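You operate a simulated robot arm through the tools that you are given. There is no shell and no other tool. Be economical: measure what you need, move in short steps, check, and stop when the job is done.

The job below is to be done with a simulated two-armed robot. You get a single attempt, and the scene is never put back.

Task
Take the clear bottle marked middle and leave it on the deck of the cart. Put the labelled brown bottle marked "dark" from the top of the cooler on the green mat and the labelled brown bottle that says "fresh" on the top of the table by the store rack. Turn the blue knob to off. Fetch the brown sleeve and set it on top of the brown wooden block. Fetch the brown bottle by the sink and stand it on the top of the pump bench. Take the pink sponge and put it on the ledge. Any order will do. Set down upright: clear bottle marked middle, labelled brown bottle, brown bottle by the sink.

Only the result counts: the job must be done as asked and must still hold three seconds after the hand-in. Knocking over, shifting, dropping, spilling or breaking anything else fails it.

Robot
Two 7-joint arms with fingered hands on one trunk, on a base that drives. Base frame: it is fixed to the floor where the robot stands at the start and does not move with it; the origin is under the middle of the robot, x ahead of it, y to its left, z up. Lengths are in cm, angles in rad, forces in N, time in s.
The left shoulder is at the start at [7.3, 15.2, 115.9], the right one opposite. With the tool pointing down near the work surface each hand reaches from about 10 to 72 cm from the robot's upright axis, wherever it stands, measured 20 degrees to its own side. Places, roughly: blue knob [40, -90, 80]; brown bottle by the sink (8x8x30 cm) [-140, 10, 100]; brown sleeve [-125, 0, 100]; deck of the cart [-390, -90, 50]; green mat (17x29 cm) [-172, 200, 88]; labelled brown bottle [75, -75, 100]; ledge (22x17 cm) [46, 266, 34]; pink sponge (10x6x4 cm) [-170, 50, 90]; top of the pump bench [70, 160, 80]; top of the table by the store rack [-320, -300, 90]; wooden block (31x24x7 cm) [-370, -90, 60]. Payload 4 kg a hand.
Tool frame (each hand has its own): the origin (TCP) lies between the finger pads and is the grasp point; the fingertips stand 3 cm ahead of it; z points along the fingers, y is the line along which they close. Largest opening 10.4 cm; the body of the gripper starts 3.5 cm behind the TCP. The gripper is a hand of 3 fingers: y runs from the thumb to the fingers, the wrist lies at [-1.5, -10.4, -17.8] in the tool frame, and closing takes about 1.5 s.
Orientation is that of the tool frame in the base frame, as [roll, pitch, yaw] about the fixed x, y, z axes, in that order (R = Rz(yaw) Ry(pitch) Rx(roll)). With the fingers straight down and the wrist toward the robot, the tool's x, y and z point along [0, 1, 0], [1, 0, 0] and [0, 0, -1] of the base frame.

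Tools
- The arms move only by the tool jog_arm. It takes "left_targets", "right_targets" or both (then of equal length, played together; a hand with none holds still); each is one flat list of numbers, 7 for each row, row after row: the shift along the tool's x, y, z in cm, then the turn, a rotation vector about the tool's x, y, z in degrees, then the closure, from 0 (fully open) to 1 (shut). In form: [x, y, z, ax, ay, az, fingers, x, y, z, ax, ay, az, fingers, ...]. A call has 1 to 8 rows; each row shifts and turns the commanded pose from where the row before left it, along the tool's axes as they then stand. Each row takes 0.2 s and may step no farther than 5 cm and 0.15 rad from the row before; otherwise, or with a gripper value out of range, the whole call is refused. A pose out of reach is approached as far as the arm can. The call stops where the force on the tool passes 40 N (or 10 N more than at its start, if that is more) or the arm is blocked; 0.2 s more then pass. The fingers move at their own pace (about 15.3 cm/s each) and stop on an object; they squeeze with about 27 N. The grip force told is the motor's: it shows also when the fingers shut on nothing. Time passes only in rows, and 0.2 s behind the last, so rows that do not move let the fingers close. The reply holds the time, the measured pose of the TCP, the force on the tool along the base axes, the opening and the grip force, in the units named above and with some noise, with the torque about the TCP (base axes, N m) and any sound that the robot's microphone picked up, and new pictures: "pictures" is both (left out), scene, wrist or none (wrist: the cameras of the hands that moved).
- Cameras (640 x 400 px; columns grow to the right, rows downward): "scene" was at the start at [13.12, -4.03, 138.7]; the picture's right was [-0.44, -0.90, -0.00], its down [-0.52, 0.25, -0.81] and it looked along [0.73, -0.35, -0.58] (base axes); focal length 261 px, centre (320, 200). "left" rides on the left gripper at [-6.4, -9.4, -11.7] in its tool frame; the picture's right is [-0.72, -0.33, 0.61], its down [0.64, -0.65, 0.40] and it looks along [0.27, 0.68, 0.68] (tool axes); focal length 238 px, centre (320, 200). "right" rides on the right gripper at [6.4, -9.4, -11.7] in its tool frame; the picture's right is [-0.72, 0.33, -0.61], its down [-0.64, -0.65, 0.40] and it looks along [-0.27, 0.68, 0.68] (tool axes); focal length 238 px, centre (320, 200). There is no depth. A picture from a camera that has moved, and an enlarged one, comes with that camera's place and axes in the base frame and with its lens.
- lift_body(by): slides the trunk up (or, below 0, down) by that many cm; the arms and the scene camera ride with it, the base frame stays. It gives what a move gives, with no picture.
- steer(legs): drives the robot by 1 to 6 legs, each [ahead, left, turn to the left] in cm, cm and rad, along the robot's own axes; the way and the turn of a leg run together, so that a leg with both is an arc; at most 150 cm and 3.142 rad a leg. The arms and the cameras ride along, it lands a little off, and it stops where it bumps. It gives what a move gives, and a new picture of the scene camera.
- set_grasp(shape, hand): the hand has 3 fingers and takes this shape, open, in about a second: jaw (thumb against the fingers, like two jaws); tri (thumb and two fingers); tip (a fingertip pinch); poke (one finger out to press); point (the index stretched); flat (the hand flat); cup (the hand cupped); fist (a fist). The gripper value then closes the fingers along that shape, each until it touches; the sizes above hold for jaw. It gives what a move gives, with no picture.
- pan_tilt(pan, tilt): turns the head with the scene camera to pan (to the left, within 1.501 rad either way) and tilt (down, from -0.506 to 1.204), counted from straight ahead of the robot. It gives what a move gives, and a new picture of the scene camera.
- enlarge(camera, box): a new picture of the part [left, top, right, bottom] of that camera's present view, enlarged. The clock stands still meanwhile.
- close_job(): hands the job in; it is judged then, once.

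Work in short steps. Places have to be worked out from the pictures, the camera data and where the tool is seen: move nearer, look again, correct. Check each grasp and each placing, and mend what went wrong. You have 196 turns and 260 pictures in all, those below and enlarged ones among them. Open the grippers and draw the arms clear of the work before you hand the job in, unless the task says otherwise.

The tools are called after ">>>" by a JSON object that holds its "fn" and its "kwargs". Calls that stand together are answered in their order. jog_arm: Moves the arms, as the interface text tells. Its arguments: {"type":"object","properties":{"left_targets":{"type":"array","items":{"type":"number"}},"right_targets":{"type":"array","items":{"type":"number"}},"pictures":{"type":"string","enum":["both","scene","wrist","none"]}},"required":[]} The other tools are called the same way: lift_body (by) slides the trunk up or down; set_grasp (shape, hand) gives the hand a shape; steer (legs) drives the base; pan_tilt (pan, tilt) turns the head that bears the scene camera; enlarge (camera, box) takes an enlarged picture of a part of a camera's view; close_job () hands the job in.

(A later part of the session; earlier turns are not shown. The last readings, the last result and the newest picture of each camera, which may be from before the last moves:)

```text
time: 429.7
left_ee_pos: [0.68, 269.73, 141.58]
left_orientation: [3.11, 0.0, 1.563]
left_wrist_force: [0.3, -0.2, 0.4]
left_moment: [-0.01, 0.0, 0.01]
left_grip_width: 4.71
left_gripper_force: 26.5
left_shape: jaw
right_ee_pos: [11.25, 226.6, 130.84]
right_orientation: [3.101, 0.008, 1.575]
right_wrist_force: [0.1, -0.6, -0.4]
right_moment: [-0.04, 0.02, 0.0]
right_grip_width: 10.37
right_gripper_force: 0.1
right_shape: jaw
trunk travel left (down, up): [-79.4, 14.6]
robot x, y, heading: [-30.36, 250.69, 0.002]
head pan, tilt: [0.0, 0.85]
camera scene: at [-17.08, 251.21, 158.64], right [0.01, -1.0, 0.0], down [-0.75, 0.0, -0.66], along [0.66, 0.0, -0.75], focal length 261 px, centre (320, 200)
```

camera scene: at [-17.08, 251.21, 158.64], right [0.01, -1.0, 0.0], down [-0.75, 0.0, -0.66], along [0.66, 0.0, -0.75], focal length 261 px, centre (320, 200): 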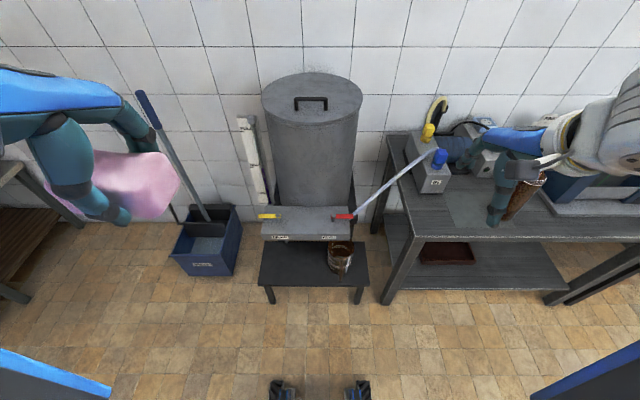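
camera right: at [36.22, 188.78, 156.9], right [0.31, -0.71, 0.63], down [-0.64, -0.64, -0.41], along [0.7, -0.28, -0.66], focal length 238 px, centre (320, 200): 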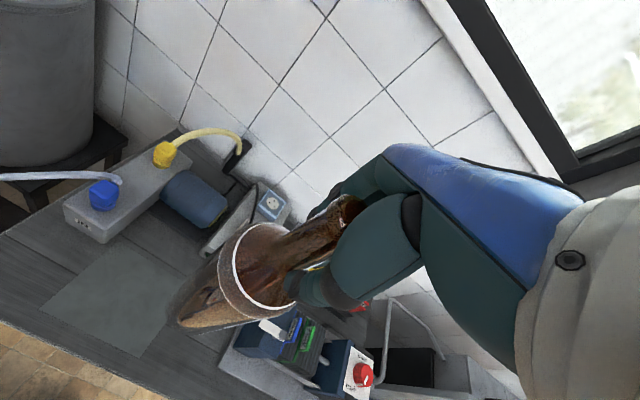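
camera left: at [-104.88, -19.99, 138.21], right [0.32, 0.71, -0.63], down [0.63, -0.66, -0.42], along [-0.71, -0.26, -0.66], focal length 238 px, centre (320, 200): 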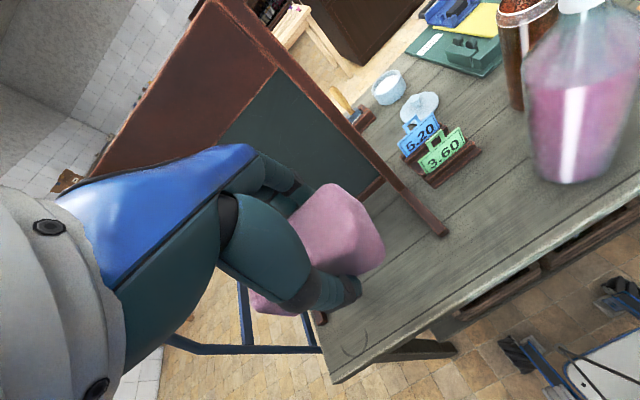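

The ledge is the free left part of the low bench, at (46,266,34); a shelf with taps overhangs behind x≈51, so I'll aim for (42.5,264). First raise/retract the right hand, drive in, and extend the left hand.

>>> {"fn": "jog_arm", "kwargs": {"right_targets": [0, -2.5, -4, 0, 0, 0, 0, 0, -2.5, -4, 0, 0, 0, 0, 0, -2.5, -4, 0, 0, 0, 0, 0, -2.5, -4, 0, 0, 0, 0, 0, -2.5, -4, 0, 0, 0, 0, 0, -2.5, -4, 0, 0, 0, 0, 0, -2.5, -4, 0, 0, 0, 0], "left_targets": [0, 2.5, 0, 0, 0, 0, 1, 0, 2.5, 0, 0, 0, 0, 1, 0, 2.5, 0, 0, 0, 0, 1, 0, 2.5, 0, 0, 0, 0, 1, 0, 2.5, 0, 0, 0, 0, 1, 0, 2.5, 0, 0, 0, 0, 1, 0, 2, 0, 0, 0, 0, 1], "pictures": "none"}}

>>> {"fn": "steer", "kwargs": {"legs": [[0, -4.5, 0], [24.5, 0, 0]]}}

```text
time: 431.3
left_ee_pos: [17.47, 269.78, 142.36]
left_orientation: [3.11, -0.001, 1.562]
left_wrist_force: [0.7, 0.5, -0.6]
left_moment: [0.01, 0.02, -0.03]
left_grip_width: 4.74
left_gripper_force: 26.1
left_shape: jaw
right_ee_pos: [-7.96, 226.52, 158.07]
right_orientation: [3.1, 0.008, 1.576]
right_wrist_force: [-0.1, 0.1, 0.3]
right_moment: [0.01, 0.0, -0.01]
right_grip_width: 10.37
right_gripper_force: 0.1
right_shape: jaw
trunk travel left (down, up): [-79.4, 14.6]
robot x, y, heading: [-30.12, 251.34, 0.008]
head pan, tilt: [0.0, 0.85]
```

```text
time: 433.6
left_ee_pos: [41.34, 264.55, 142.52]
left_orientation: [3.106, -0.005, 1.56]
left_wrist_force: [-0.9, -0.2, 0.4]
left_moment: [0.03, -0.01, 0.03]
left_grip_width: 4.7
left_gripper_force: 26.5
left_shape: jaw
right_ee_pos: [16.11, 221.37, 158.09]
right_orientation: [3.091, 0.002, 1.578]
right_wrist_force: [0.6, 0.4, 0.1]
right_moment: [-0.03, -0.02, -0.02]
right_grip_width: 10.38
right_gripper_force: 0.0
right_shape: jaw
trunk travel left (down, up): [-79.4, 14.6]
robot x, y, heading: [-6.03, 246.59, 0.011]
head pan, tilt: [0.0, 0.85]
camera scene: at [6.59, 247.0, 158.72], right [0.01, -1.0, 0.0], down [-0.75, -0.01, -0.66], along [0.66, 0.0, -0.75], focal length 261 px, centre (320, 200)
```

scene: 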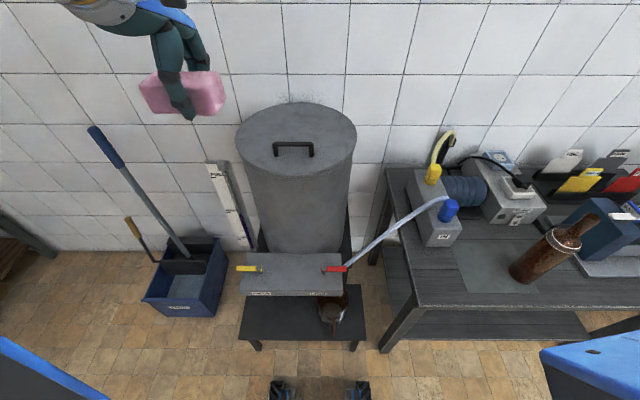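

I lower the trunk 45 cm (still well above the taps) and look with both cameras to gauge the overhang.

>>> {"fn": "lift_body", "kwargs": {"by": -45}}

>>> {"fn": "jog_arm", "kwargs": {"left_targets": [0, 0, 0, 0, 0, 0, 1], "pictures": "both"}}

```text
refused: -45 is not a number from -40 to 40
```

```text
time: 434.0
left_ee_pos: [42.27, 263.84, 142.38]
left_orientation: [3.112, -0.009, 1.56]
left_wrist_force: [-0.2, -0.7, -0.2]
left_moment: [-0.02, 0.02, 0.0]
left_grip_width: 4.73
left_gripper_force: 27.1
left_shape: jaw
right_ee_pos: [17.07, 220.55, 157.67]
right_orientation: [3.1, -0.003, 1.577]
right_wrist_force: [-0.4, -0.7, -0.3]
right_moment: [0.01, 0.02, 0.02]
right_grip_width: 10.36
right_gripper_force: 0.1
right_shape: jaw
trunk travel left (down, up): [-79.4, 14.6]
robot x, y, heading: [-5.85, 246.32, 0.007]
head pan, tilt: [0.0, 0.85]
camera scene: at [7.69, 245.33, 158.62], right [0.01, -1.0, -0.01], down [-0.75, 0.0, -0.66], along [0.66, 0.01, -0.75], focal length 261 px, centre (320, 200)
camera left: at [32.53, 257.36, 153.73], right [-0.32, -0.71, -0.63], down [-0.63, 0.65, -0.42], along [0.71, 0.27, -0.66], focal length 238 px, centre (320, 200)
```

scene: 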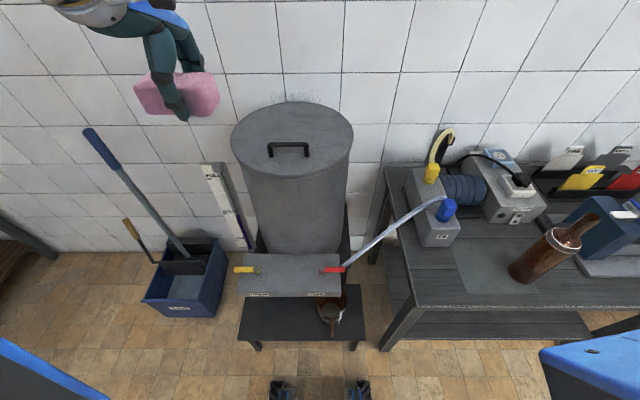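
left: 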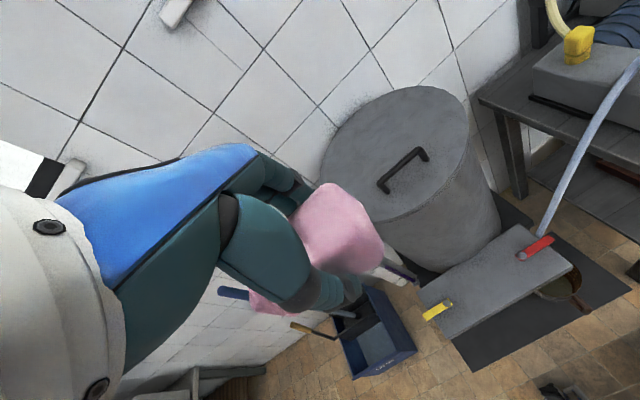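

The shelf's front edge is at x≈45, z≈68; the bench below starts at x≈36. So: descend at x≈37.5, then slide forward under the shelf. Retract 4.8 cm and lower the trunk.

>>> {"fn": "jog_arm", "kwargs": {"left_targets": [0, -2.4, 0, 0, 0, 0, 1, 0, -2.4, 0, 0, 0, 0, 1], "pictures": "none"}}

>>> {"fn": "lift_body", "kwargs": {"by": -40}}

>>> {"fn": "lift_body", "kwargs": {"by": -20}}

>>> {"fn": "jog_arm", "kwargs": {"left_targets": [0, 0, 0, 0, 0, 0, 1], "pictures": "both"}}

```text
time: 434.6
left_ee_pos: [37.0, 263.31, 142.41]
left_orientation: [3.106, -0.014, 1.561]
left_wrist_force: [0.5, -0.1, 0.3]
left_moment: [0.03, 0.01, 0.01]
left_grip_width: 4.72
left_gripper_force: 27.1
left_shape: jaw
right_ee_pos: [16.56, 220.03, 157.87]
right_orientation: [3.095, -0.007, 1.579]
right_wrist_force: [-0.8, -0.1, -0.2]
right_moment: [0.01, 0.0, -0.02]
right_grip_width: 10.38
right_gripper_force: 0.0
right_shape: jaw
trunk travel left (down, up): [-79.4, 14.6]
robot x, y, heading: [-5.52, 246.44, 0.004]
head pan, tilt: [0.0, 0.85]
```

```text
time: 438.4
left_ee_pos: [37.06, 264.35, 102.23]
left_orientation: [3.107, -0.006, 1.56]
left_wrist_force: [0.4, 0.1, 0.3]
left_moment: [0.0, -0.02, -0.02]
left_grip_width: 4.73
left_gripper_force: 27.1
left_shape: jaw
right_ee_pos: [16.68, 221.34, 118.01]
right_orientation: [3.099, 0.001, 1.575]
right_wrist_force: [0.1, 0.1, -1.2]
right_moment: [-0.01, 0.0, -0.02]
right_grip_width: 10.36
right_gripper_force: 0.0
right_shape: jaw
trunk travel left (down, up): [-39.4, 54.6]
robot x, y, heading: [-5.8, 246.55, 0.011]
head pan, tilt: [0.0, 0.85]
```

```text
time: 440.6
left_ee_pos: [37.1, 264.39, 82.21]
left_orientation: [3.109, -0.006, 1.559]
left_wrist_force: [-0.4, 0.3, 0.1]
left_moment: [-0.02, -0.02, -0.02]
left_grip_width: 4.72
left_gripper_force: 27.1
left_shape: jaw
right_ee_pos: [16.69, 221.15, 98.0]
right_orientation: [3.098, 0.0, 1.576]
right_wrist_force: [-0.3, 0.0, -1.0]
right_moment: [-0.01, 0.03, 0.02]
right_grip_width: 10.39
right_gripper_force: 0.1
right_shape: jaw
trunk travel left (down, up): [-19.4, 74.6]
robot x, y, heading: [-5.81, 246.64, 0.005]
head pan, tilt: [0.0, 0.85]
```

```text
time: 441.0
left_ee_pos: [37.07, 264.45, 82.42]
left_orientation: [3.108, -0.007, 1.56]
left_wrist_force: [0.0, 0.7, -0.6]
left_moment: [0.02, 0.04, 0.0]
left_grip_width: 4.72
left_gripper_force: 27.0
left_shape: jaw
right_ee_pos: [16.63, 221.11, 97.88]
right_orientation: [3.098, 0.0, 1.576]
right_wrist_force: [-0.4, -0.8, -0.5]
right_moment: [0.0, 0.02, 0.0]
right_grip_width: 10.41
right_gripper_force: 0.0
right_shape: jaw
trunk travel left (down, up): [-19.4, 74.6]
robot x, y, heading: [-5.87, 246.59, 0.003]
head pan, tilt: [0.0, 0.85]
camera scene: at [7.15, 246.77, 98.67], right [0.01, -1.0, 0.0], down [-0.75, 0.0, -0.66], along [0.66, 0.0, -0.75], focal length 261 px, centre (320, 200)
camera left: at [27.21, 258.03, 93.64], right [-0.31, -0.71, -0.63], down [-0.63, 0.65, -0.42], along [0.71, 0.27, -0.65], focal length 238 px, centre (320, 200)
```

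scene: 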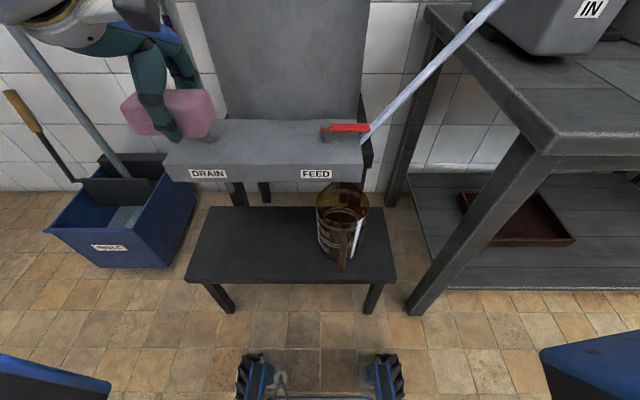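
left: 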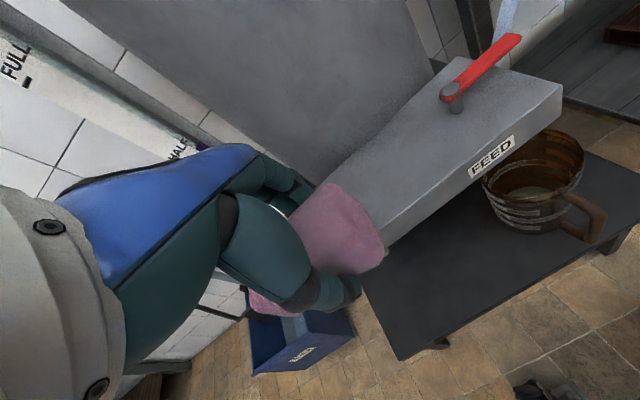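

Measured: shelf front x≈45, z 61–66; low bench x 36–60, z≈34, jug at right. At x=37 my hand clears the shelf. Lower the rest of the trunk then the arm.

>>> {"fn": "lift_body", "kwargs": {"by": -19}}

>>> {"fn": "jog_arm", "kwargs": {"left_targets": [0, 0, 3, 0, 0, 0, 1, 0, 0, 3, 0, 0, 0, 1, 0, 0, 3, 0, 0, 0, 1, 0, 0, 3, 0, 0, 0, 1, 0, 0, 3, 0, 0, 0, 1], "pictures": "both"}}

```text
time: 443.1
left_ee_pos: [37.05, 264.47, 63.42]
left_orientation: [3.108, -0.007, 1.56]
left_wrist_force: [-0.4, 0.3, 0.3]
left_moment: [-0.01, 0.03, -0.02]
left_grip_width: 4.7
left_gripper_force: 27.2
left_shape: jaw
right_ee_pos: [16.65, 221.18, 78.93]
right_orientation: [3.097, 0.001, 1.577]
right_wrist_force: [0.4, 0.7, -0.4]
right_moment: [0.02, -0.03, 0.04]
right_grip_width: 10.39
right_gripper_force: 0.0
right_shape: jaw
trunk travel left (down, up): [-0.4, 93.6]
robot x, y, heading: [-5.87, 246.6, 0.003]
head pan, tilt: [0.0, 0.85]
```

```text
time: 444.3
left_ee_pos: [37.63, 264.43, 48.22]
left_orientation: [3.109, -0.005, 1.561]
left_wrist_force: [-0.3, -0.2, 0.1]
left_moment: [-0.01, 0.03, 0.0]
left_grip_width: 4.72
left_gripper_force: 27.5
left_shape: jaw
right_ee_pos: [16.62, 221.2, 78.9]
right_orientation: [3.098, 0.004, 1.577]
right_wrist_force: [0.0, 0.5, -0.6]
right_moment: [-0.03, 0.03, -0.01]
right_grip_width: 10.36
right_gripper_force: 0.0
right_shape: jaw
trunk travel left (down, up): [-0.4, 93.6]
robot x, y, heading: [-5.64, 246.94, 0.009]
head pan, tilt: [0.0, 0.85]
camera scene: at [7.16, 246.8, 79.67], right [0.01, -1.0, 0.0], down [-0.75, 0.0, -0.66], along [0.66, 0.0, -0.75], focal length 261 px, centre (320, 200)
camera left: at [27.65, 257.99, 59.52], right [-0.31, -0.71, -0.63], down [-0.63, 0.65, -0.42], along [0.71, 0.26, -0.65], focal length 238 px, centre (320, 200)
```

scene: 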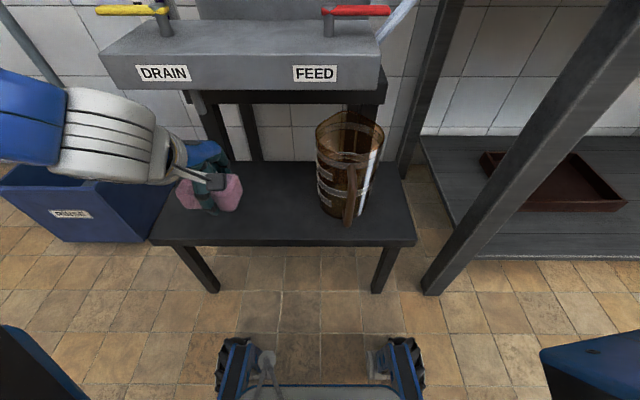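
left: 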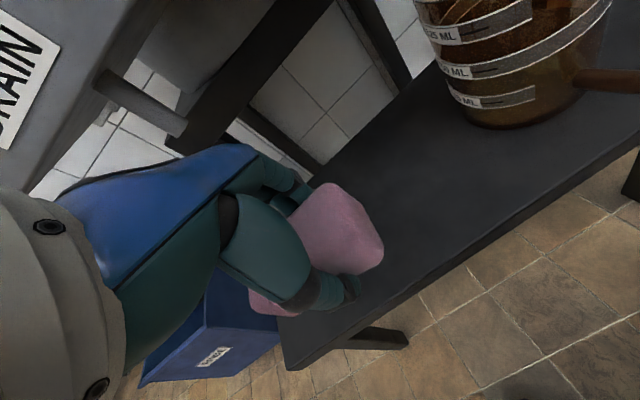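

Spout tip hangs at about (48,268,55). I lower to z≈42, slide forward 4 cm, then set down.

>>> {"fn": "jog_arm", "kwargs": {"left_targets": [0, 0, 3, 0, 0, 0, 1, 0, 0, 3, 0, 0, 0, 1, 0, 2, 0, 0, 0, 0, 1, 0, 2, 0, 0, 0, 0, 1, 0, 0, 1, 0, 0, 0, 1], "pictures": "both"}}

```text
time: 445.5
left_ee_pos: [41.83, 264.54, 41.37]
left_orientation: [3.107, -0.006, 1.558]
left_wrist_force: [-0.3, 0.0, -0.3]
left_moment: [0.0, 0.0, -0.04]
left_grip_width: 4.69
left_gripper_force: 27.0
left_shape: jaw
right_ee_pos: [16.68, 221.23, 78.99]
right_orientation: [3.098, -0.001, 1.576]
right_wrist_force: [-0.3, -0.1, 0.2]
right_moment: [-0.02, -0.01, 0.0]
right_grip_width: 10.41
right_gripper_force: 0.1
right_shape: jaw
trunk travel left (down, up): [-0.4, 93.6]
robot x, y, heading: [-5.66, 246.53, 0.006]
head pan, tilt: [0.0, 0.85]
camera scene: at [7.16, 246.78, 79.66], right [0.01, -1.0, 0.0], down [-0.75, 0.0, -0.66], along [0.66, 0.0, -0.75], focal length 261 px, centre (320, 200)
camera left: at [31.88, 258.09, 52.69], right [-0.31, -0.71, -0.63], down [-0.63, 0.65, -0.42], along [0.71, 0.27, -0.65], focal length 238 px, centre (320, 200)
```

scene: 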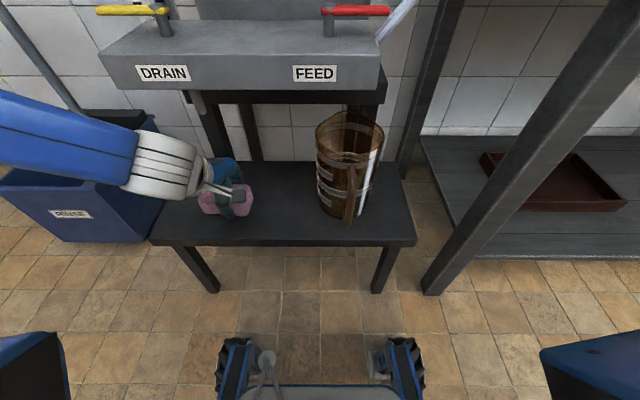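
left: 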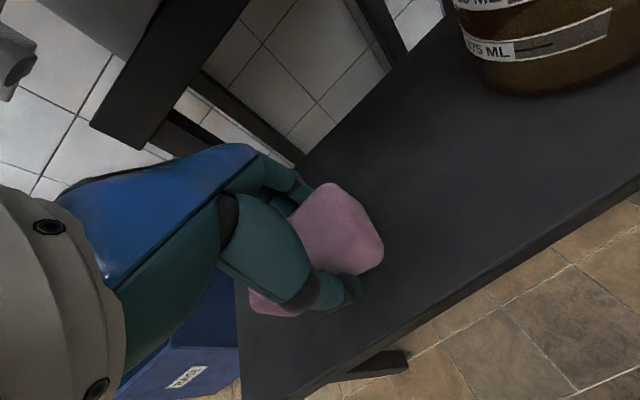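

Good clearance. Lower in small steps to contact.

>>> {"fn": "jog_arm", "kwargs": {"left_targets": [0, 0, 1, 0, 0, 0, 1, 0, 0, 1, 0, 0, 0, 1, 0, 0, 0.7, 0, 0, 0, 1, 0, 0, 0.7, 0, 0, 0, 1], "pictures": "none"}}

```text
time: 446.5
left_ee_pos: [41.87, 264.44, 38.04]
left_orientation: [3.107, -0.005, 1.561]
left_wrist_force: [0.0, 0.3, -0.6]
left_moment: [0.01, -0.02, -0.02]
left_grip_width: 4.73
left_gripper_force: 27.1
left_shape: jaw
right_ee_pos: [16.66, 221.24, 78.87]
right_orientation: [3.099, 0.0, 1.576]
right_wrist_force: [-0.1, 0.2, 0.3]
right_moment: [-0.02, -0.01, 0.0]
right_grip_width: 10.4
right_gripper_force: 0.0
right_shape: jaw
trunk travel left (down, up): [-0.4, 93.6]
robot x, y, heading: [-5.42, 246.78, 0.006]
head pan, tilt: [0.0, 0.85]
```

>>> {"fn": "jog_arm", "kwargs": {"left_targets": [0, 0, 0.6, 0, 0, 0, 1, 0, 0, 0.6, 0, 0, 0, 1, 0, 0, 0.6, 0, 0, 0, 1], "pictures": "wrist"}}

```text
time: 447.3
left_ee_pos: [42.14, 264.15, 37.25]
left_orientation: [3.092, -0.001, 1.555]
left_wrist_force: [-6.0, 0.0, 23.7]
left_moment: [0.01, 1.02, -0.02]
left_grip_width: 4.75
left_gripper_force: 26.9
left_shape: jaw
right_ee_pos: [16.45, 221.13, 79.06]
right_orientation: [3.095, 0.002, 1.574]
right_wrist_force: [0.2, 0.3, -0.1]
right_moment: [0.03, -0.01, -0.03]
right_grip_width: 10.36
right_gripper_force: 0.0
right_shape: jaw
trunk travel left (down, up): [-0.4, 93.6]
robot x, y, heading: [-5.63, 247.08, 0.008]
head pan, tilt: [0.0, 0.85]
stopped in row 3 (left hand): the force on the tool passed its limit at 44 N (the readings are from after the stop); the commanded pose is now the measured one
camera left: at [32.05, 257.87, 48.43], right [-0.31, -0.71, -0.63], down [-0.62, 0.65, -0.44], along [0.72, 0.26, -0.64], focal length 238 px, centre (320, 200)
```

left: 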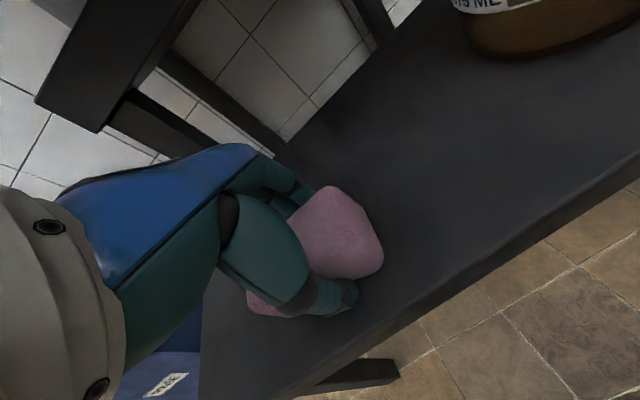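

Contact. Ease up, open moderately, then retreat back (away from shelf) and up.

>>> {"fn": "jog_arm", "kwargs": {"left_targets": [0, 0, -0.5, 0, 0, 0, 1, 0, 0, 0, 0, 0, 0, 0.6, 0, 0, 0, 0, 0, 0, 0.3, 0, 0, 0, 0, 0, 0, 0.3, 0, 0, -1.5, 0, 0, 0, 0.3, 0, 0, -2, 0, 0, 0, 0.3, 0, 0, -1.5, 0, 0, 0, 0.3, 0, -2, -1, 0, 0, 0, 0.3], "pictures": "both"}}

```text
time: 449.1
left_ee_pos: [39.84, 264.37, 43.22]
left_orientation: [3.097, 0.0, 1.557]
left_wrist_force: [0.0, -0.7, -0.6]
left_moment: [0.01, 0.0, 0.01]
left_grip_width: 7.26
left_gripper_force: 0.0
left_shape: jaw
right_ee_pos: [16.61, 221.1, 79.11]
right_orientation: [3.097, 0.001, 1.579]
right_wrist_force: [-0.2, -0.8, 0.1]
right_moment: [0.0, 0.0, 0.02]
right_grip_width: 10.38
right_gripper_force: 0.1
right_shape: jaw
trunk travel left (down, up): [-0.4, 93.6]
robot x, y, heading: [-5.41, 246.57, 0.008]
head pan, tilt: [0.0, 0.85]
camera scene: at [7.14, 246.78, 79.67], right [0.01, -1.0, 0.0], down [-0.75, 0.0, -0.66], along [0.66, 0.0, -0.75], focal length 261 px, centre (320, 200)
camera left: at [29.89, 258.02, 54.51], right [-0.31, -0.71, -0.63], down [-0.63, 0.65, -0.43], along [0.72, 0.26, -0.65], focal length 238 px, centre (320, 200)
```

scene: 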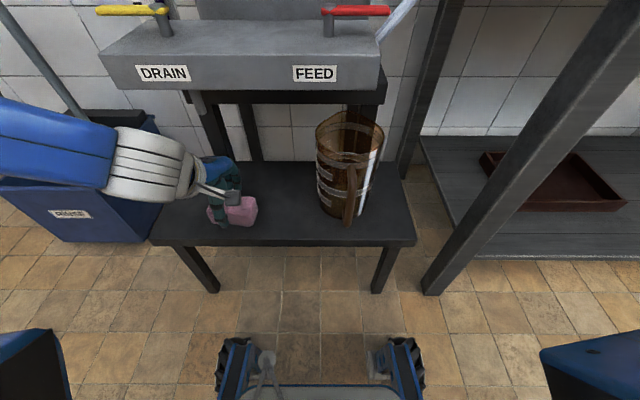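
left: 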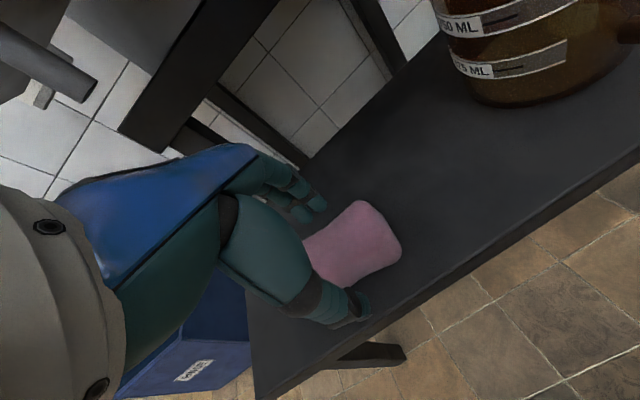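

Sponge lies on the ledge. Pull the hand back 6 cm, then raise the trunk.

>>> {"fn": "jog_arm", "kwargs": {"left_targets": [0, -3, -0.5, 0, 0, 0, 0.3, 0, -4, 0, 0, 0, 0, 0.3], "pictures": "none"}}

>>> {"fn": "lift_body", "kwargs": {"by": 40}}

>>> {"fn": "lift_body", "kwargs": {"by": 16}}

>>> {"fn": "steer", "kwargs": {"legs": [[-35, 0, 0]]}}

```text
time: 449.7
left_ee_pos: [36.96, 264.34, 43.47]
left_orientation: [3.098, 0.0, 1.56]
left_wrist_force: [-0.3, -0.3, 0.5]
left_moment: [0.01, 0.03, -0.01]
left_grip_width: 7.26
left_gripper_force: 0.0
left_shape: jaw
left hand out of reach, approached as far as the arm can: row 2
right_ee_pos: [16.71, 221.25, 78.98]
right_orientation: [3.099, 0.0, 1.576]
right_wrist_force: [-0.5, -0.8, -0.3]
right_moment: [-0.01, 0.01, 0.0]
right_grip_width: 10.39
right_gripper_force: 0.0
right_shape: jaw
trunk travel left (down, up): [-0.4, 93.6]
robot x, y, heading: [-5.64, 246.13, 0.004]
head pan, tilt: [0.0, 0.85]
```

```text
time: 453.5
left_ee_pos: [36.88, 264.43, 83.43]
left_orientation: [3.097, -0.002, 1.557]
left_wrist_force: [0.0, -0.9, 0.1]
left_moment: [0.01, -0.01, -0.02]
left_grip_width: 7.27
left_gripper_force: 0.1
left_shape: jaw
right_ee_pos: [16.72, 221.25, 118.96]
right_orientation: [3.097, 0.0, 1.579]
right_wrist_force: [-0.1, 0.0, 0.2]
right_moment: [-0.03, 0.02, -0.02]
right_grip_width: 10.36
right_gripper_force: 0.1
right_shape: jaw
trunk travel left (down, up): [-40.4, 53.6]
robot x, y, heading: [-5.53, 246.58, 0.008]
head pan, tilt: [0.0, 0.85]
```

```text
time: 455.3
left_ee_pos: [36.98, 264.46, 99.52]
left_orientation: [3.097, -0.002, 1.556]
left_wrist_force: [-0.6, -1.0, 0.3]
left_moment: [-0.01, -0.03, -0.03]
left_grip_width: 7.26
left_gripper_force: 0.0
left_shape: jaw
right_ee_pos: [16.74, 221.24, 134.9]
right_orientation: [3.098, 0.0, 1.577]
right_wrist_force: [-0.2, 0.6, -1.0]
right_moment: [0.01, -0.01, -0.02]
right_grip_width: 10.38
right_gripper_force: 0.1
right_shape: jaw
trunk travel left (down, up): [-56.4, 37.6]
robot x, y, heading: [-5.61, 246.68, 0.008]
head pan, tilt: [0.0, 0.85]
```

```text
time: 457.6
left_ee_pos: [1.94, 263.99, 99.43]
left_orientation: [3.099, -0.003, 1.555]
left_wrist_force: [0.5, 0.2, -0.7]
left_moment: [0.01, 0.02, 0.01]
left_grip_width: 7.26
left_gripper_force: 0.1
left_shape: jaw
right_ee_pos: [-18.18, 220.94, 135.0]
right_orientation: [3.099, 0.001, 1.574]
right_wrist_force: [0.4, 0.2, 0.0]
right_moment: [-0.01, 0.02, 0.01]
right_grip_width: 10.38
right_gripper_force: 0.0
right_shape: jaw
trunk travel left (down, up): [-56.4, 37.6]
robot x, y, heading: [-40.82, 246.26, 0.003]
head pan, tilt: [0.0, 0.85]
camera scene: at [-27.68, 246.52, 135.64], right [0.01, -1.0, 0.0], down [-0.75, 0.0, -0.66], along [0.66, 0.0, -0.75], focal length 261 px, centre (320, 200)
```

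scene: 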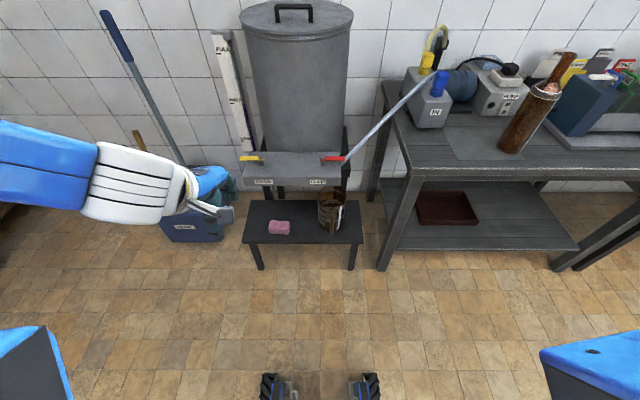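

All but DARK are done. I raise the left hand and drive along to the cooler.

>>> {"fn": "jog_arm", "kwargs": {"left_targets": [0, 0, -5, 0.5, 0, 0, 0, 0, 0, -5, 0.5, 0, 0, 0, 0, 0, -5, 0.5, 0, 0, 0, 0, 0, -5, 0.5, 0, 0, 0, 0, 0, -5, 0.5, 0, 0, 0, 0, 0, -5, 0, 0, 0.4, 0, 0, 0, -5, 0, 0, 0, 0], "pictures": "none"}}

>>> {"fn": "steer", "kwargs": {"legs": [[0, -115, 0], [0, -115, 0], [0, -107, 0], [40, 0, 0]]}}

>>> {"fn": "pan_tilt", "kwargs": {"pan": 0.15, "tilt": 0.6}}

```text
time: 459.2
left_ee_pos: [0.96, 263.85, 134.52]
left_orientation: [-3.14, -0.004, 1.548]
left_wrist_force: [0.4, 0.4, 0.2]
left_moment: [0.01, 0.0, -0.01]
left_grip_width: 10.39
left_gripper_force: 0.1
left_shape: jaw
right_ee_pos: [-18.62, 220.84, 134.95]
right_orientation: [3.097, -0.001, 1.574]
right_wrist_force: [-0.4, -0.4, 0.0]
right_moment: [0.0, 0.0, -0.02]
right_grip_width: 10.41
right_gripper_force: 0.0
right_shape: jaw
trunk travel left (down, up): [-56.4, 37.6]
robot x, y, heading: [-40.87, 246.74, -0.0]
head pan, tilt: [0.0, 0.85]
```

```text
time: 477.9
left_ee_pos: [31.37, -79.86, 134.43]
left_orientation: [3.14, -0.005, 1.498]
left_wrist_force: [-0.3, -0.2, 0.8]
left_moment: [-0.03, -0.01, -0.01]
left_grip_width: 10.4
left_gripper_force: 0.1
left_shape: jaw
right_ee_pos: [9.57, -121.77, 134.96]
right_orientation: [3.097, 0.0, 1.524]
right_wrist_force: [0.4, 0.2, 0.2]
right_moment: [-0.04, -0.04, 0.04]
right_grip_width: 10.36
right_gripper_force: 0.0
right_shape: jaw
trunk travel left (down, up): [-56.4, 37.6]
robot x, y, heading: [-10.9, -94.87, -0.045]
head pan, tilt: [0.0, 0.85]
camera scene: at [1.53, -95.67, 135.69], right [-0.05, -1.0, 0.0], down [-0.75, 0.04, -0.66], along [0.66, -0.03, -0.75], focal length 261 px, centre (320, 200)
```

scene: 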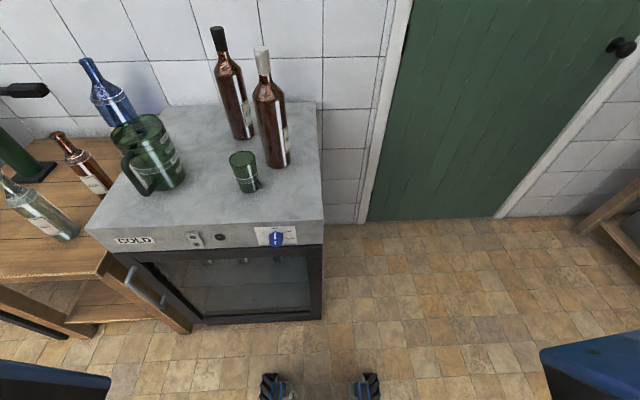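

```text
time: 478.6
left_ee_pos: [31.69, -79.7, 134.36]
left_orientation: [-3.141, -0.002, 1.497]
left_wrist_force: [-0.6, -0.7, 0.8]
left_moment: [-0.01, 0.0, -0.05]
left_grip_width: 10.39
left_gripper_force: 0.0
left_shape: jaw
right_ee_pos: [9.92, -121.62, 134.87]
right_orientation: [3.098, 0.0, 1.524]
right_wrist_force: [0.4, 0.9, -1.1]
right_moment: [-0.02, 0.01, -0.02]
right_grip_width: 10.38
right_gripper_force: 0.1
right_shape: jaw
trunk travel left (down, up): [-56.4, 37.6]
robot x, y, heading: [-10.92, -95.07, -0.052]
head pan, tilt: [0.15, 0.6]
camera scene: at [2.78, -94.32, 137.75], right [0.1, -0.99, 0.0], down [-0.56, -0.06, -0.82], along [0.82, 0.09, -0.57], focal length 261 px, centre (320, 200)
```

scene: 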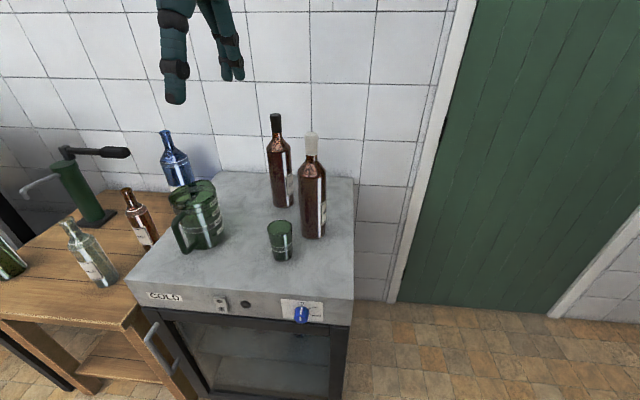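

>>> {"fn": "enlarge", "kwargs": {"camera": "scene", "box": [240, 100, 360, 250]}}

>>> {"fn": "steer", "kwargs": {"legs": [[0, 4.5, 0.05], [16.5, 0, 0]]}}

>>> {"fn": "jog_arm", "kwargs": {"left_targets": [-1, 4, 0, 0, 0, 0, 0, -1, 4, 0, 0, 0, 0, 0, 0, 4, 0, 0, 0, 0, 0, 0, 4, 0, 0, 0, 0, 0, 0, 4, 0, 0, 0, 0, 0, 0, 3, 0, 0, 0, 0, 0], "pictures": "both"}}

```text
2.67 times, centred on (300, 175) of scene
camera zoom: at [2.78, -94.32, 137.75], right [0.1, -0.99, 0.0], down [-0.56, -0.06, -0.82], along [0.82, 0.09, -0.57], focal length 695 px, centre (373, 267)
```

zoom: 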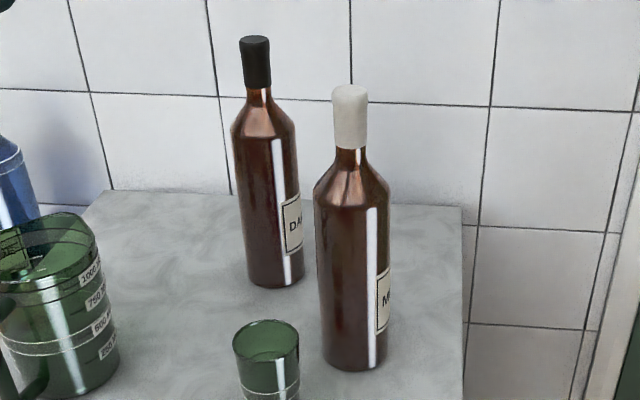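

```text
time: 480.6
left_ee_pos: [47.0, -74.73, 134.73]
left_orientation: [3.139, -0.013, 1.543]
left_wrist_force: [0.1, 0.2, 0.0]
left_moment: [0.02, -0.02, 0.01]
left_grip_width: 10.36
left_gripper_force: 0.2
left_shape: jaw
right_ee_pos: [27.32, -117.63, 134.77]
right_orientation: [3.095, -0.011, 1.573]
right_wrist_force: [-0.3, -0.5, 0.3]
right_moment: [0.01, 0.0, 0.0]
right_grip_width: 10.4
right_gripper_force: 0.1
right_shape: jaw
trunk travel left (down, up): [-56.4, 37.6]
robot x, y, heading: [5.33, -90.82, -0.0]
head pan, tilt: [0.15, 0.6]
camera scene: at [18.86, -91.34, 137.81], right [0.15, -0.99, -0.02], down [-0.56, -0.07, -0.83], along [0.82, 0.13, -0.56], focal length 261 px, centre (320, 200)
```

scene: 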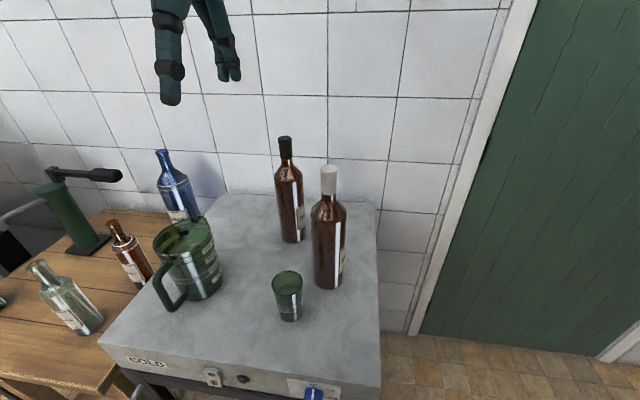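

```text
time: 482.0
left_ee_pos: [60.67, -73.03, 131.26]
left_orientation: [-3.141, -0.004, 1.546]
left_wrist_force: [0.2, -0.3, 0.6]
left_moment: [0.03, -0.04, -0.02]
left_grip_width: 10.39
left_gripper_force: 0.1
left_shape: jaw
left hand out of reach, approached as far as the arm can: row 3, 4, 5, 6
right_ee_pos: [27.81, -116.55, 134.87]
right_orientation: [3.098, -0.003, 1.574]
right_wrist_force: [0.4, 0.1, -0.1]
right_moment: [0.01, 0.0, 0.01]
right_grip_width: 10.37
right_gripper_force: 0.1
right_shape: jaw
trunk travel left (down, up): [-56.4, 37.6]
robot x, y, heading: [5.32, -90.71, 0.003]
head pan, tilt: [0.15, 0.6]
camera scene: at [19.5, -89.92, 137.74], right [0.15, -0.99, -0.01], down [-0.56, -0.08, -0.82], along [0.81, 0.13, -0.57], focal length 261 px, centre (320, 200)
camera left: at [51.2, -79.2, 142.94], right [-0.35, -0.71, -0.62], down [-0.64, 0.66, -0.4], along [0.69, 0.25, -0.68], focal length 238 px, centre (320, 200)
```

scene: 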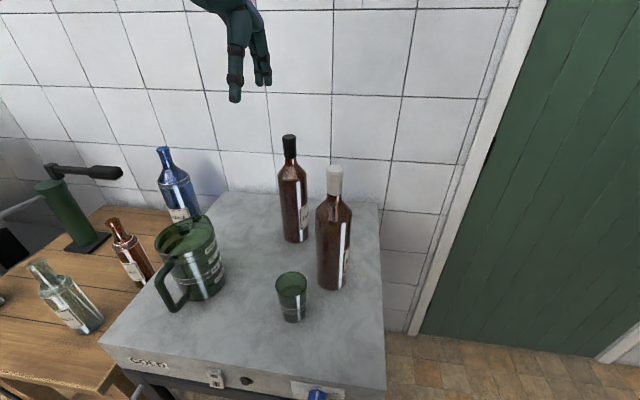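
left: 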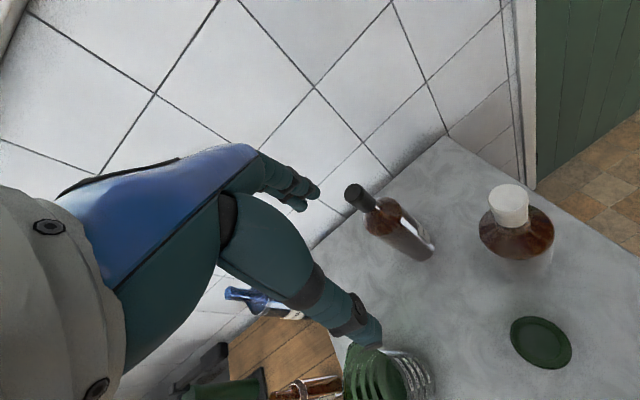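

DARK confirmed; cap at about (73,-75,116.7). The arm's reach is short here, so raise the trunk 8 and lower the arm to shoulder level, extending again.

>>> {"fn": "lift_body", "kwargs": {"by": 8}}

>>> {"fn": "jog_arm", "kwargs": {"left_targets": [0, 0, 4.5, 0, 0, 0, 0, 0, 0, 4.5, 0, 0, 0, 0, 0, 0, 4, 0, 0, 1.4, 0, 0, 3, 0, 0, 0, 0, 0, 0, 3, 0, 0, 0, 0, 0, 0, 3, 0, 0, 0, 0, 0], "pictures": "none"}}

```text
time: 483.1
left_ee_pos: [60.7, -72.28, 139.19]
left_orientation: [-3.141, 0.001, 1.545]
left_wrist_force: [-0.1, 0.5, 0.4]
left_moment: [0.02, 0.01, 0.01]
left_grip_width: 10.4
left_gripper_force: 0.0
left_shape: jaw
right_ee_pos: [27.9, -115.74, 143.05]
right_orientation: [3.097, 0.003, 1.573]
right_wrist_force: [0.3, 0.3, -0.1]
right_moment: [-0.02, -0.01, 0.02]
right_grip_width: 10.38
right_gripper_force: 0.0
right_shape: jaw
trunk travel left (down, up): [-64.4, 29.6]
robot x, y, heading: [5.77, -90.48, 0.001]
head pan, tilt: [0.15, 0.6]
```

```text
time: 484.5
left_ee_pos: [65.61, -72.06, 126.33]
left_orientation: [3.139, 0.0, 1.521]
left_wrist_force: [-1.3, 0.3, -0.3]
left_moment: [0.01, -0.02, 0.0]
left_grip_width: 10.39
left_gripper_force: 0.0
left_shape: jaw
left hand out of reach, approached as far as the arm can: row 5, 6
right_ee_pos: [27.77, -115.63, 143.09]
right_orientation: [3.096, 0.004, 1.574]
right_wrist_force: [0.4, 0.3, 0.1]
right_moment: [-0.02, 0.01, 0.03]
right_grip_width: 10.37
right_gripper_force: 0.0
right_shape: jaw
trunk travel left (down, up): [-64.4, 29.6]
robot x, y, heading: [5.67, -90.32, 0.0]
head pan, tilt: [0.15, 0.6]
```

Reach now 60 cm. I bring the base 4.4 ahead and 3 right, and tilt the hand 10° forward to gain the last 3 cm.

>>> {"fn": "steer", "kwargs": {"legs": [[4.4, -3, 0]]}}

>>> {"fn": "jog_arm", "kwargs": {"left_targets": [0, 0, 0, -5, 0, -1.5, 0, 0, 0, 0, -5, 0, -1.4, 0, 0, 1.5, 0, 0, 0, 0, 0, 0, 1.5, 0.3, 0, 0, 0, 0, 0, 0, 0, 0, 0, 0, 0, 0, 0, 0, 0, 0, 0, 0], "pictures": "both"}}

```text
time: 485.5
left_ee_pos: [69.09, -73.98, 126.68]
left_orientation: [3.129, 0.011, 1.523]
left_wrist_force: [-0.4, 1.4, -0.4]
left_moment: [-0.02, -0.01, -0.01]
left_grip_width: 10.4
left_gripper_force: 0.0
left_shape: jaw
right_ee_pos: [30.92, -117.32, 143.46]
right_orientation: [3.085, 0.014, 1.573]
right_wrist_force: [-0.7, 0.4, 0.5]
right_moment: [-0.01, -0.06, 0.01]
right_grip_width: 10.34
right_gripper_force: 0.2
right_shape: jaw
trunk travel left (down, up): [-64.4, 29.6]
robot x, y, heading: [10.21, -93.62, -0.005]
head pan, tilt: [0.15, 0.6]
camera scene: at [22.54, -91.49, 145.89], right [0.15, -0.99, 0.01], down [-0.55, -0.09, -0.83], along [0.82, 0.12, -0.56], focal length 261 px, centre (320, 200)
```

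scene: 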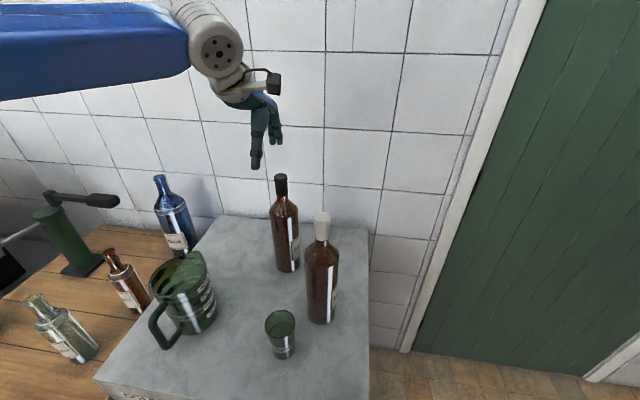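

```text
time: 486.9
left_ee_pos: [72.83, -75.05, 126.85]
left_orientation: [2.961, 0.007, 1.573]
left_wrist_force: [-0.3, 0.1, -0.6]
left_moment: [0.02, -0.01, 0.05]
left_grip_width: 10.39
left_gripper_force: 0.1
left_shape: jaw
right_ee_pos: [31.81, -118.78, 143.14]
right_orientation: [3.091, 0.003, 1.573]
right_wrist_force: [0.1, -0.5, -0.2]
right_moment: [0.03, 0.03, 0.03]
right_grip_width: 10.38
right_gripper_force: 0.0
right_shape: jaw
trunk travel left (down, up): [-64.4, 29.6]
robot x, y, heading: [10.0, -93.6, 0.003]
head pan, tilt: [0.15, 0.6]
camera scene: at [23.55, -92.88, 145.79], right [0.15, -0.99, 0.0], down [-0.56, -0.08, -0.83], along [0.82, 0.13, -0.56], focal length 261 px, centre (320, 200)
camera left: at [61.56, -81.55, 136.7], right [-0.21, -0.72, -0.66], down [-0.57, 0.64, -0.52], along [0.79, 0.27, -0.55], focal length 238 px, centre (320, 200)
```

scene: 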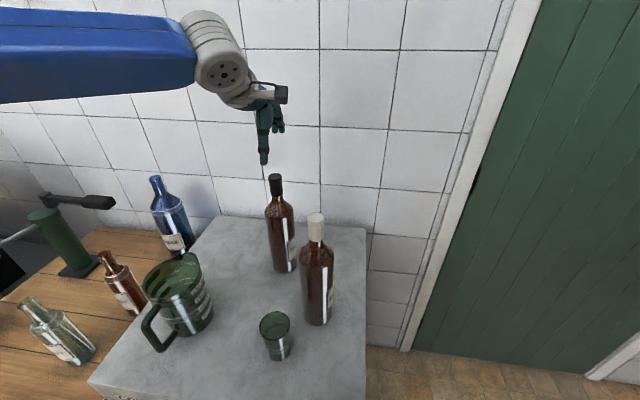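
left: 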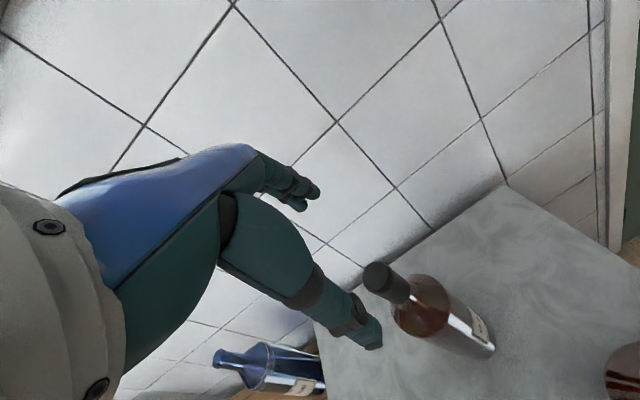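

Cap located at (74.1,-74.6,116.7). Descend (with the slight tilt compensated) to z≈114.

>>> {"fn": "jog_arm", "kwargs": {"left_targets": [0.1, -0.2, 3.2, 0, 0, 0, 0, 0.1, -0.2, 3.2, 0, 0, 0, 0], "pictures": "wrist"}}

```text
time: 487.5
left_ee_pos: [74.0, -73.92, 119.8]
left_orientation: [2.965, 0.014, 1.573]
left_wrist_force: [0.1, 0.1, 0.3]
left_moment: [-0.01, -0.02, -0.02]
left_grip_width: 10.39
left_gripper_force: 0.1
left_shape: jaw
right_ee_pos: [32.32, -117.55, 143.26]
right_orientation: [3.097, 0.01, 1.574]
right_wrist_force: [1.1, 0.4, 0.3]
right_moment: [0.0, 0.03, -0.02]
right_grip_width: 10.4
right_gripper_force: 0.0
right_shape: jaw
trunk travel left (down, up): [-64.4, 29.6]
robot x, y, heading: [10.08, -93.19, 0.001]
head pan, tilt: [0.15, 0.6]
camera left: at [62.65, -80.16, 129.87], right [-0.21, -0.73, -0.65], down [-0.57, 0.63, -0.52], along [0.79, 0.26, -0.55], focal length 238 px, centre (320, 200)
```

left: 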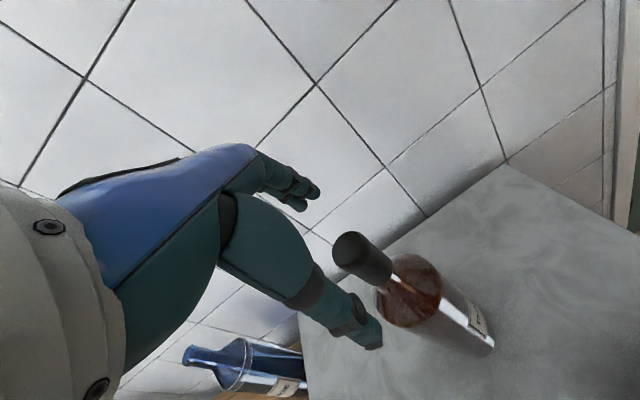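

Cap is ~1 cm to -y (sway will settle part). Nudge and descend the last 6 cm.

>>> {"fn": "jog_arm", "kwargs": {"left_targets": [-0.4, -0.7, 2, 0, 0, 0, 0, 0, -0.4, 2, 0, 0, 0, 0, 0, -0.3, 1.9, 0, 0, 0, 0, 0, 0, 0, 0, 0, 0, 0], "pictures": "both"}}

```text
time: 488.5
left_ee_pos: [72.89, -73.99, 114.13]
left_orientation: [2.964, 0.013, 1.574]
left_wrist_force: [0.7, 0.1, 0.4]
left_moment: [-0.03, 0.02, 0.02]
left_grip_width: 10.39
left_gripper_force: 0.0
left_shape: jaw
left hand out of reach, approached as far as the arm can: row 2, 3
right_ee_pos: [32.13, -117.92, 143.26]
right_orientation: [3.097, 0.01, 1.572]
right_wrist_force: [0.1, 0.8, 0.5]
right_moment: [-0.04, 0.0, 0.01]
right_grip_width: 10.38
right_gripper_force: 0.0
right_shape: jaw
trunk travel left (down, up): [-64.4, 29.6]
robot x, y, heading: [9.96, -93.63, -0.003]
head pan, tilt: [0.15, 0.6]
camera scene: at [23.85, -92.09, 145.75], right [0.15, -0.99, 0.0], down [-0.56, -0.09, -0.82], along [0.81, 0.13, -0.57], focal length 261 px, centre (320, 200)
camera left: at [61.55, -80.38, 124.14], right [-0.21, -0.73, -0.65], down [-0.57, 0.63, -0.52], along [0.79, 0.26, -0.55], focal length 238 px, centre (320, 200)
```

scene: 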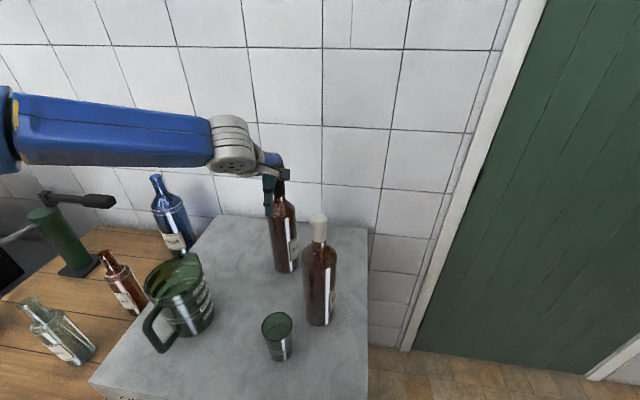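
left: 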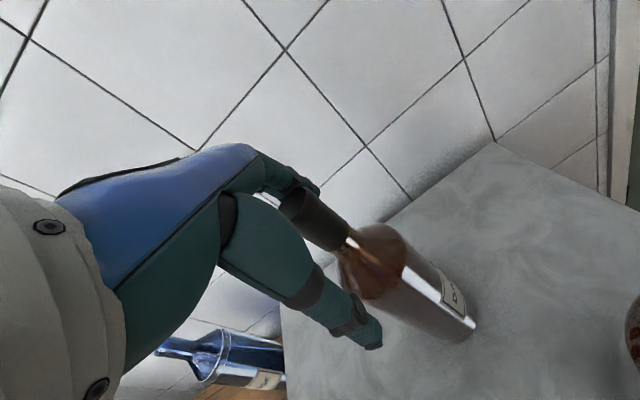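

Cap sits ~1.2 cm ahead and 0.7 right of centre. Nudge the base accordingly and recheck.

>>> {"fn": "steer", "kwargs": {"legs": [[1.2, -0.7, 0]]}}

>>> {"fn": "jog_arm", "kwargs": {"left_targets": [0, 0, 0, 0, 0, 0, 0, 0, 0, 0, 0, 0, 0, 0, 0, 0, 0, 0, 0, 0, 0, 0, 0, 0, 0, 0, 0, 0, 0, 0, 0, 0, 0, 0, 0], "pictures": "wrist"}}

```text
time: 489.2
left_ee_pos: [73.7, -74.76, 114.39]
left_orientation: [2.961, 0.011, 1.575]
left_wrist_force: [-0.1, 0.6, 1.2]
left_moment: [-0.05, 0.01, -0.01]
left_grip_width: 10.38
left_gripper_force: 0.0
left_shape: jaw
right_ee_pos: [32.91, -118.77, 143.44]
right_orientation: [3.091, 0.008, 1.574]
right_wrist_force: [0.2, -0.3, 0.5]
right_moment: [0.0, -0.06, 0.01]
right_grip_width: 10.38
right_gripper_force: 0.0
right_shape: jaw
trunk travel left (down, up): [-64.4, 29.6]
robot x, y, heading: [11.36, -94.24, -0.002]
head pan, tilt: [0.15, 0.6]
camera scene: at [24.71, -92.93, 145.8], right [0.15, -0.99, 0.0], down [-0.56, -0.08, -0.83], along [0.82, 0.13, -0.56], focal length 261 px, centre (320, 200)
```

scene: 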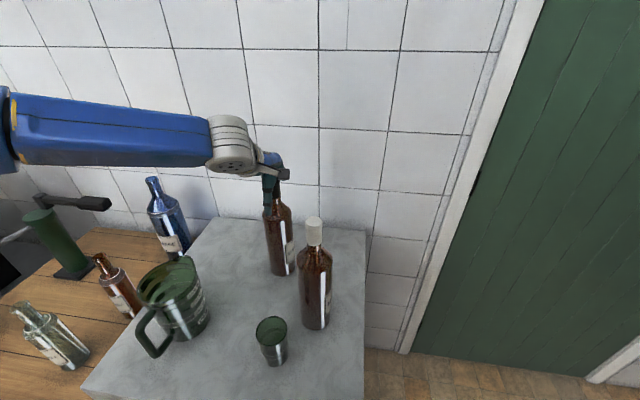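

```text
time: 490.4
left_ee_pos: [74.02, -74.62, 114.22]
left_orientation: [2.962, 0.014, 1.574]
left_wrist_force: [-0.1, 0.2, -0.5]
left_moment: [-0.02, 0.0, 0.01]
left_grip_width: 10.39
left_gripper_force: 0.0
left_shape: jaw
right_ee_pos: [33.33, -118.7, 143.24]
right_orientation: [3.094, 0.01, 1.574]
right_wrist_force: [-0.5, 0.1, 0.5]
right_moment: [-0.02, 0.03, 0.0]
right_grip_width: 10.38
right_gripper_force: 0.1
right_shape: jaw
trunk travel left (down, up): [-64.4, 29.6]
robot x, y, heading: [11.45, -94.16, 0.002]
head pan, tilt: [0.15, 0.6]
camera left: at [62.72, -80.96, 124.2], right [-0.21, -0.73, -0.65], down [-0.57, 0.63, -0.52], along [0.79, 0.26, -0.55], focal length 238 px, centre (320, 200)
```

left: 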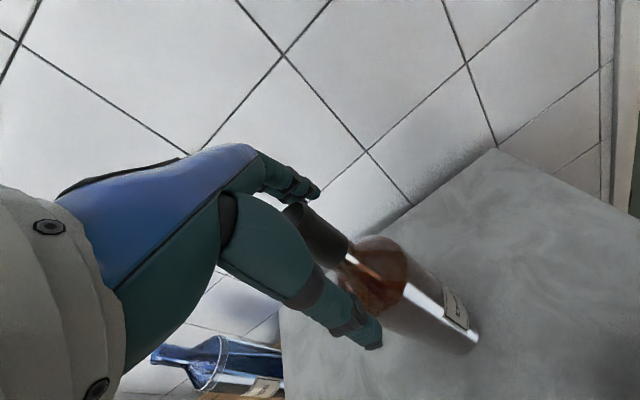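

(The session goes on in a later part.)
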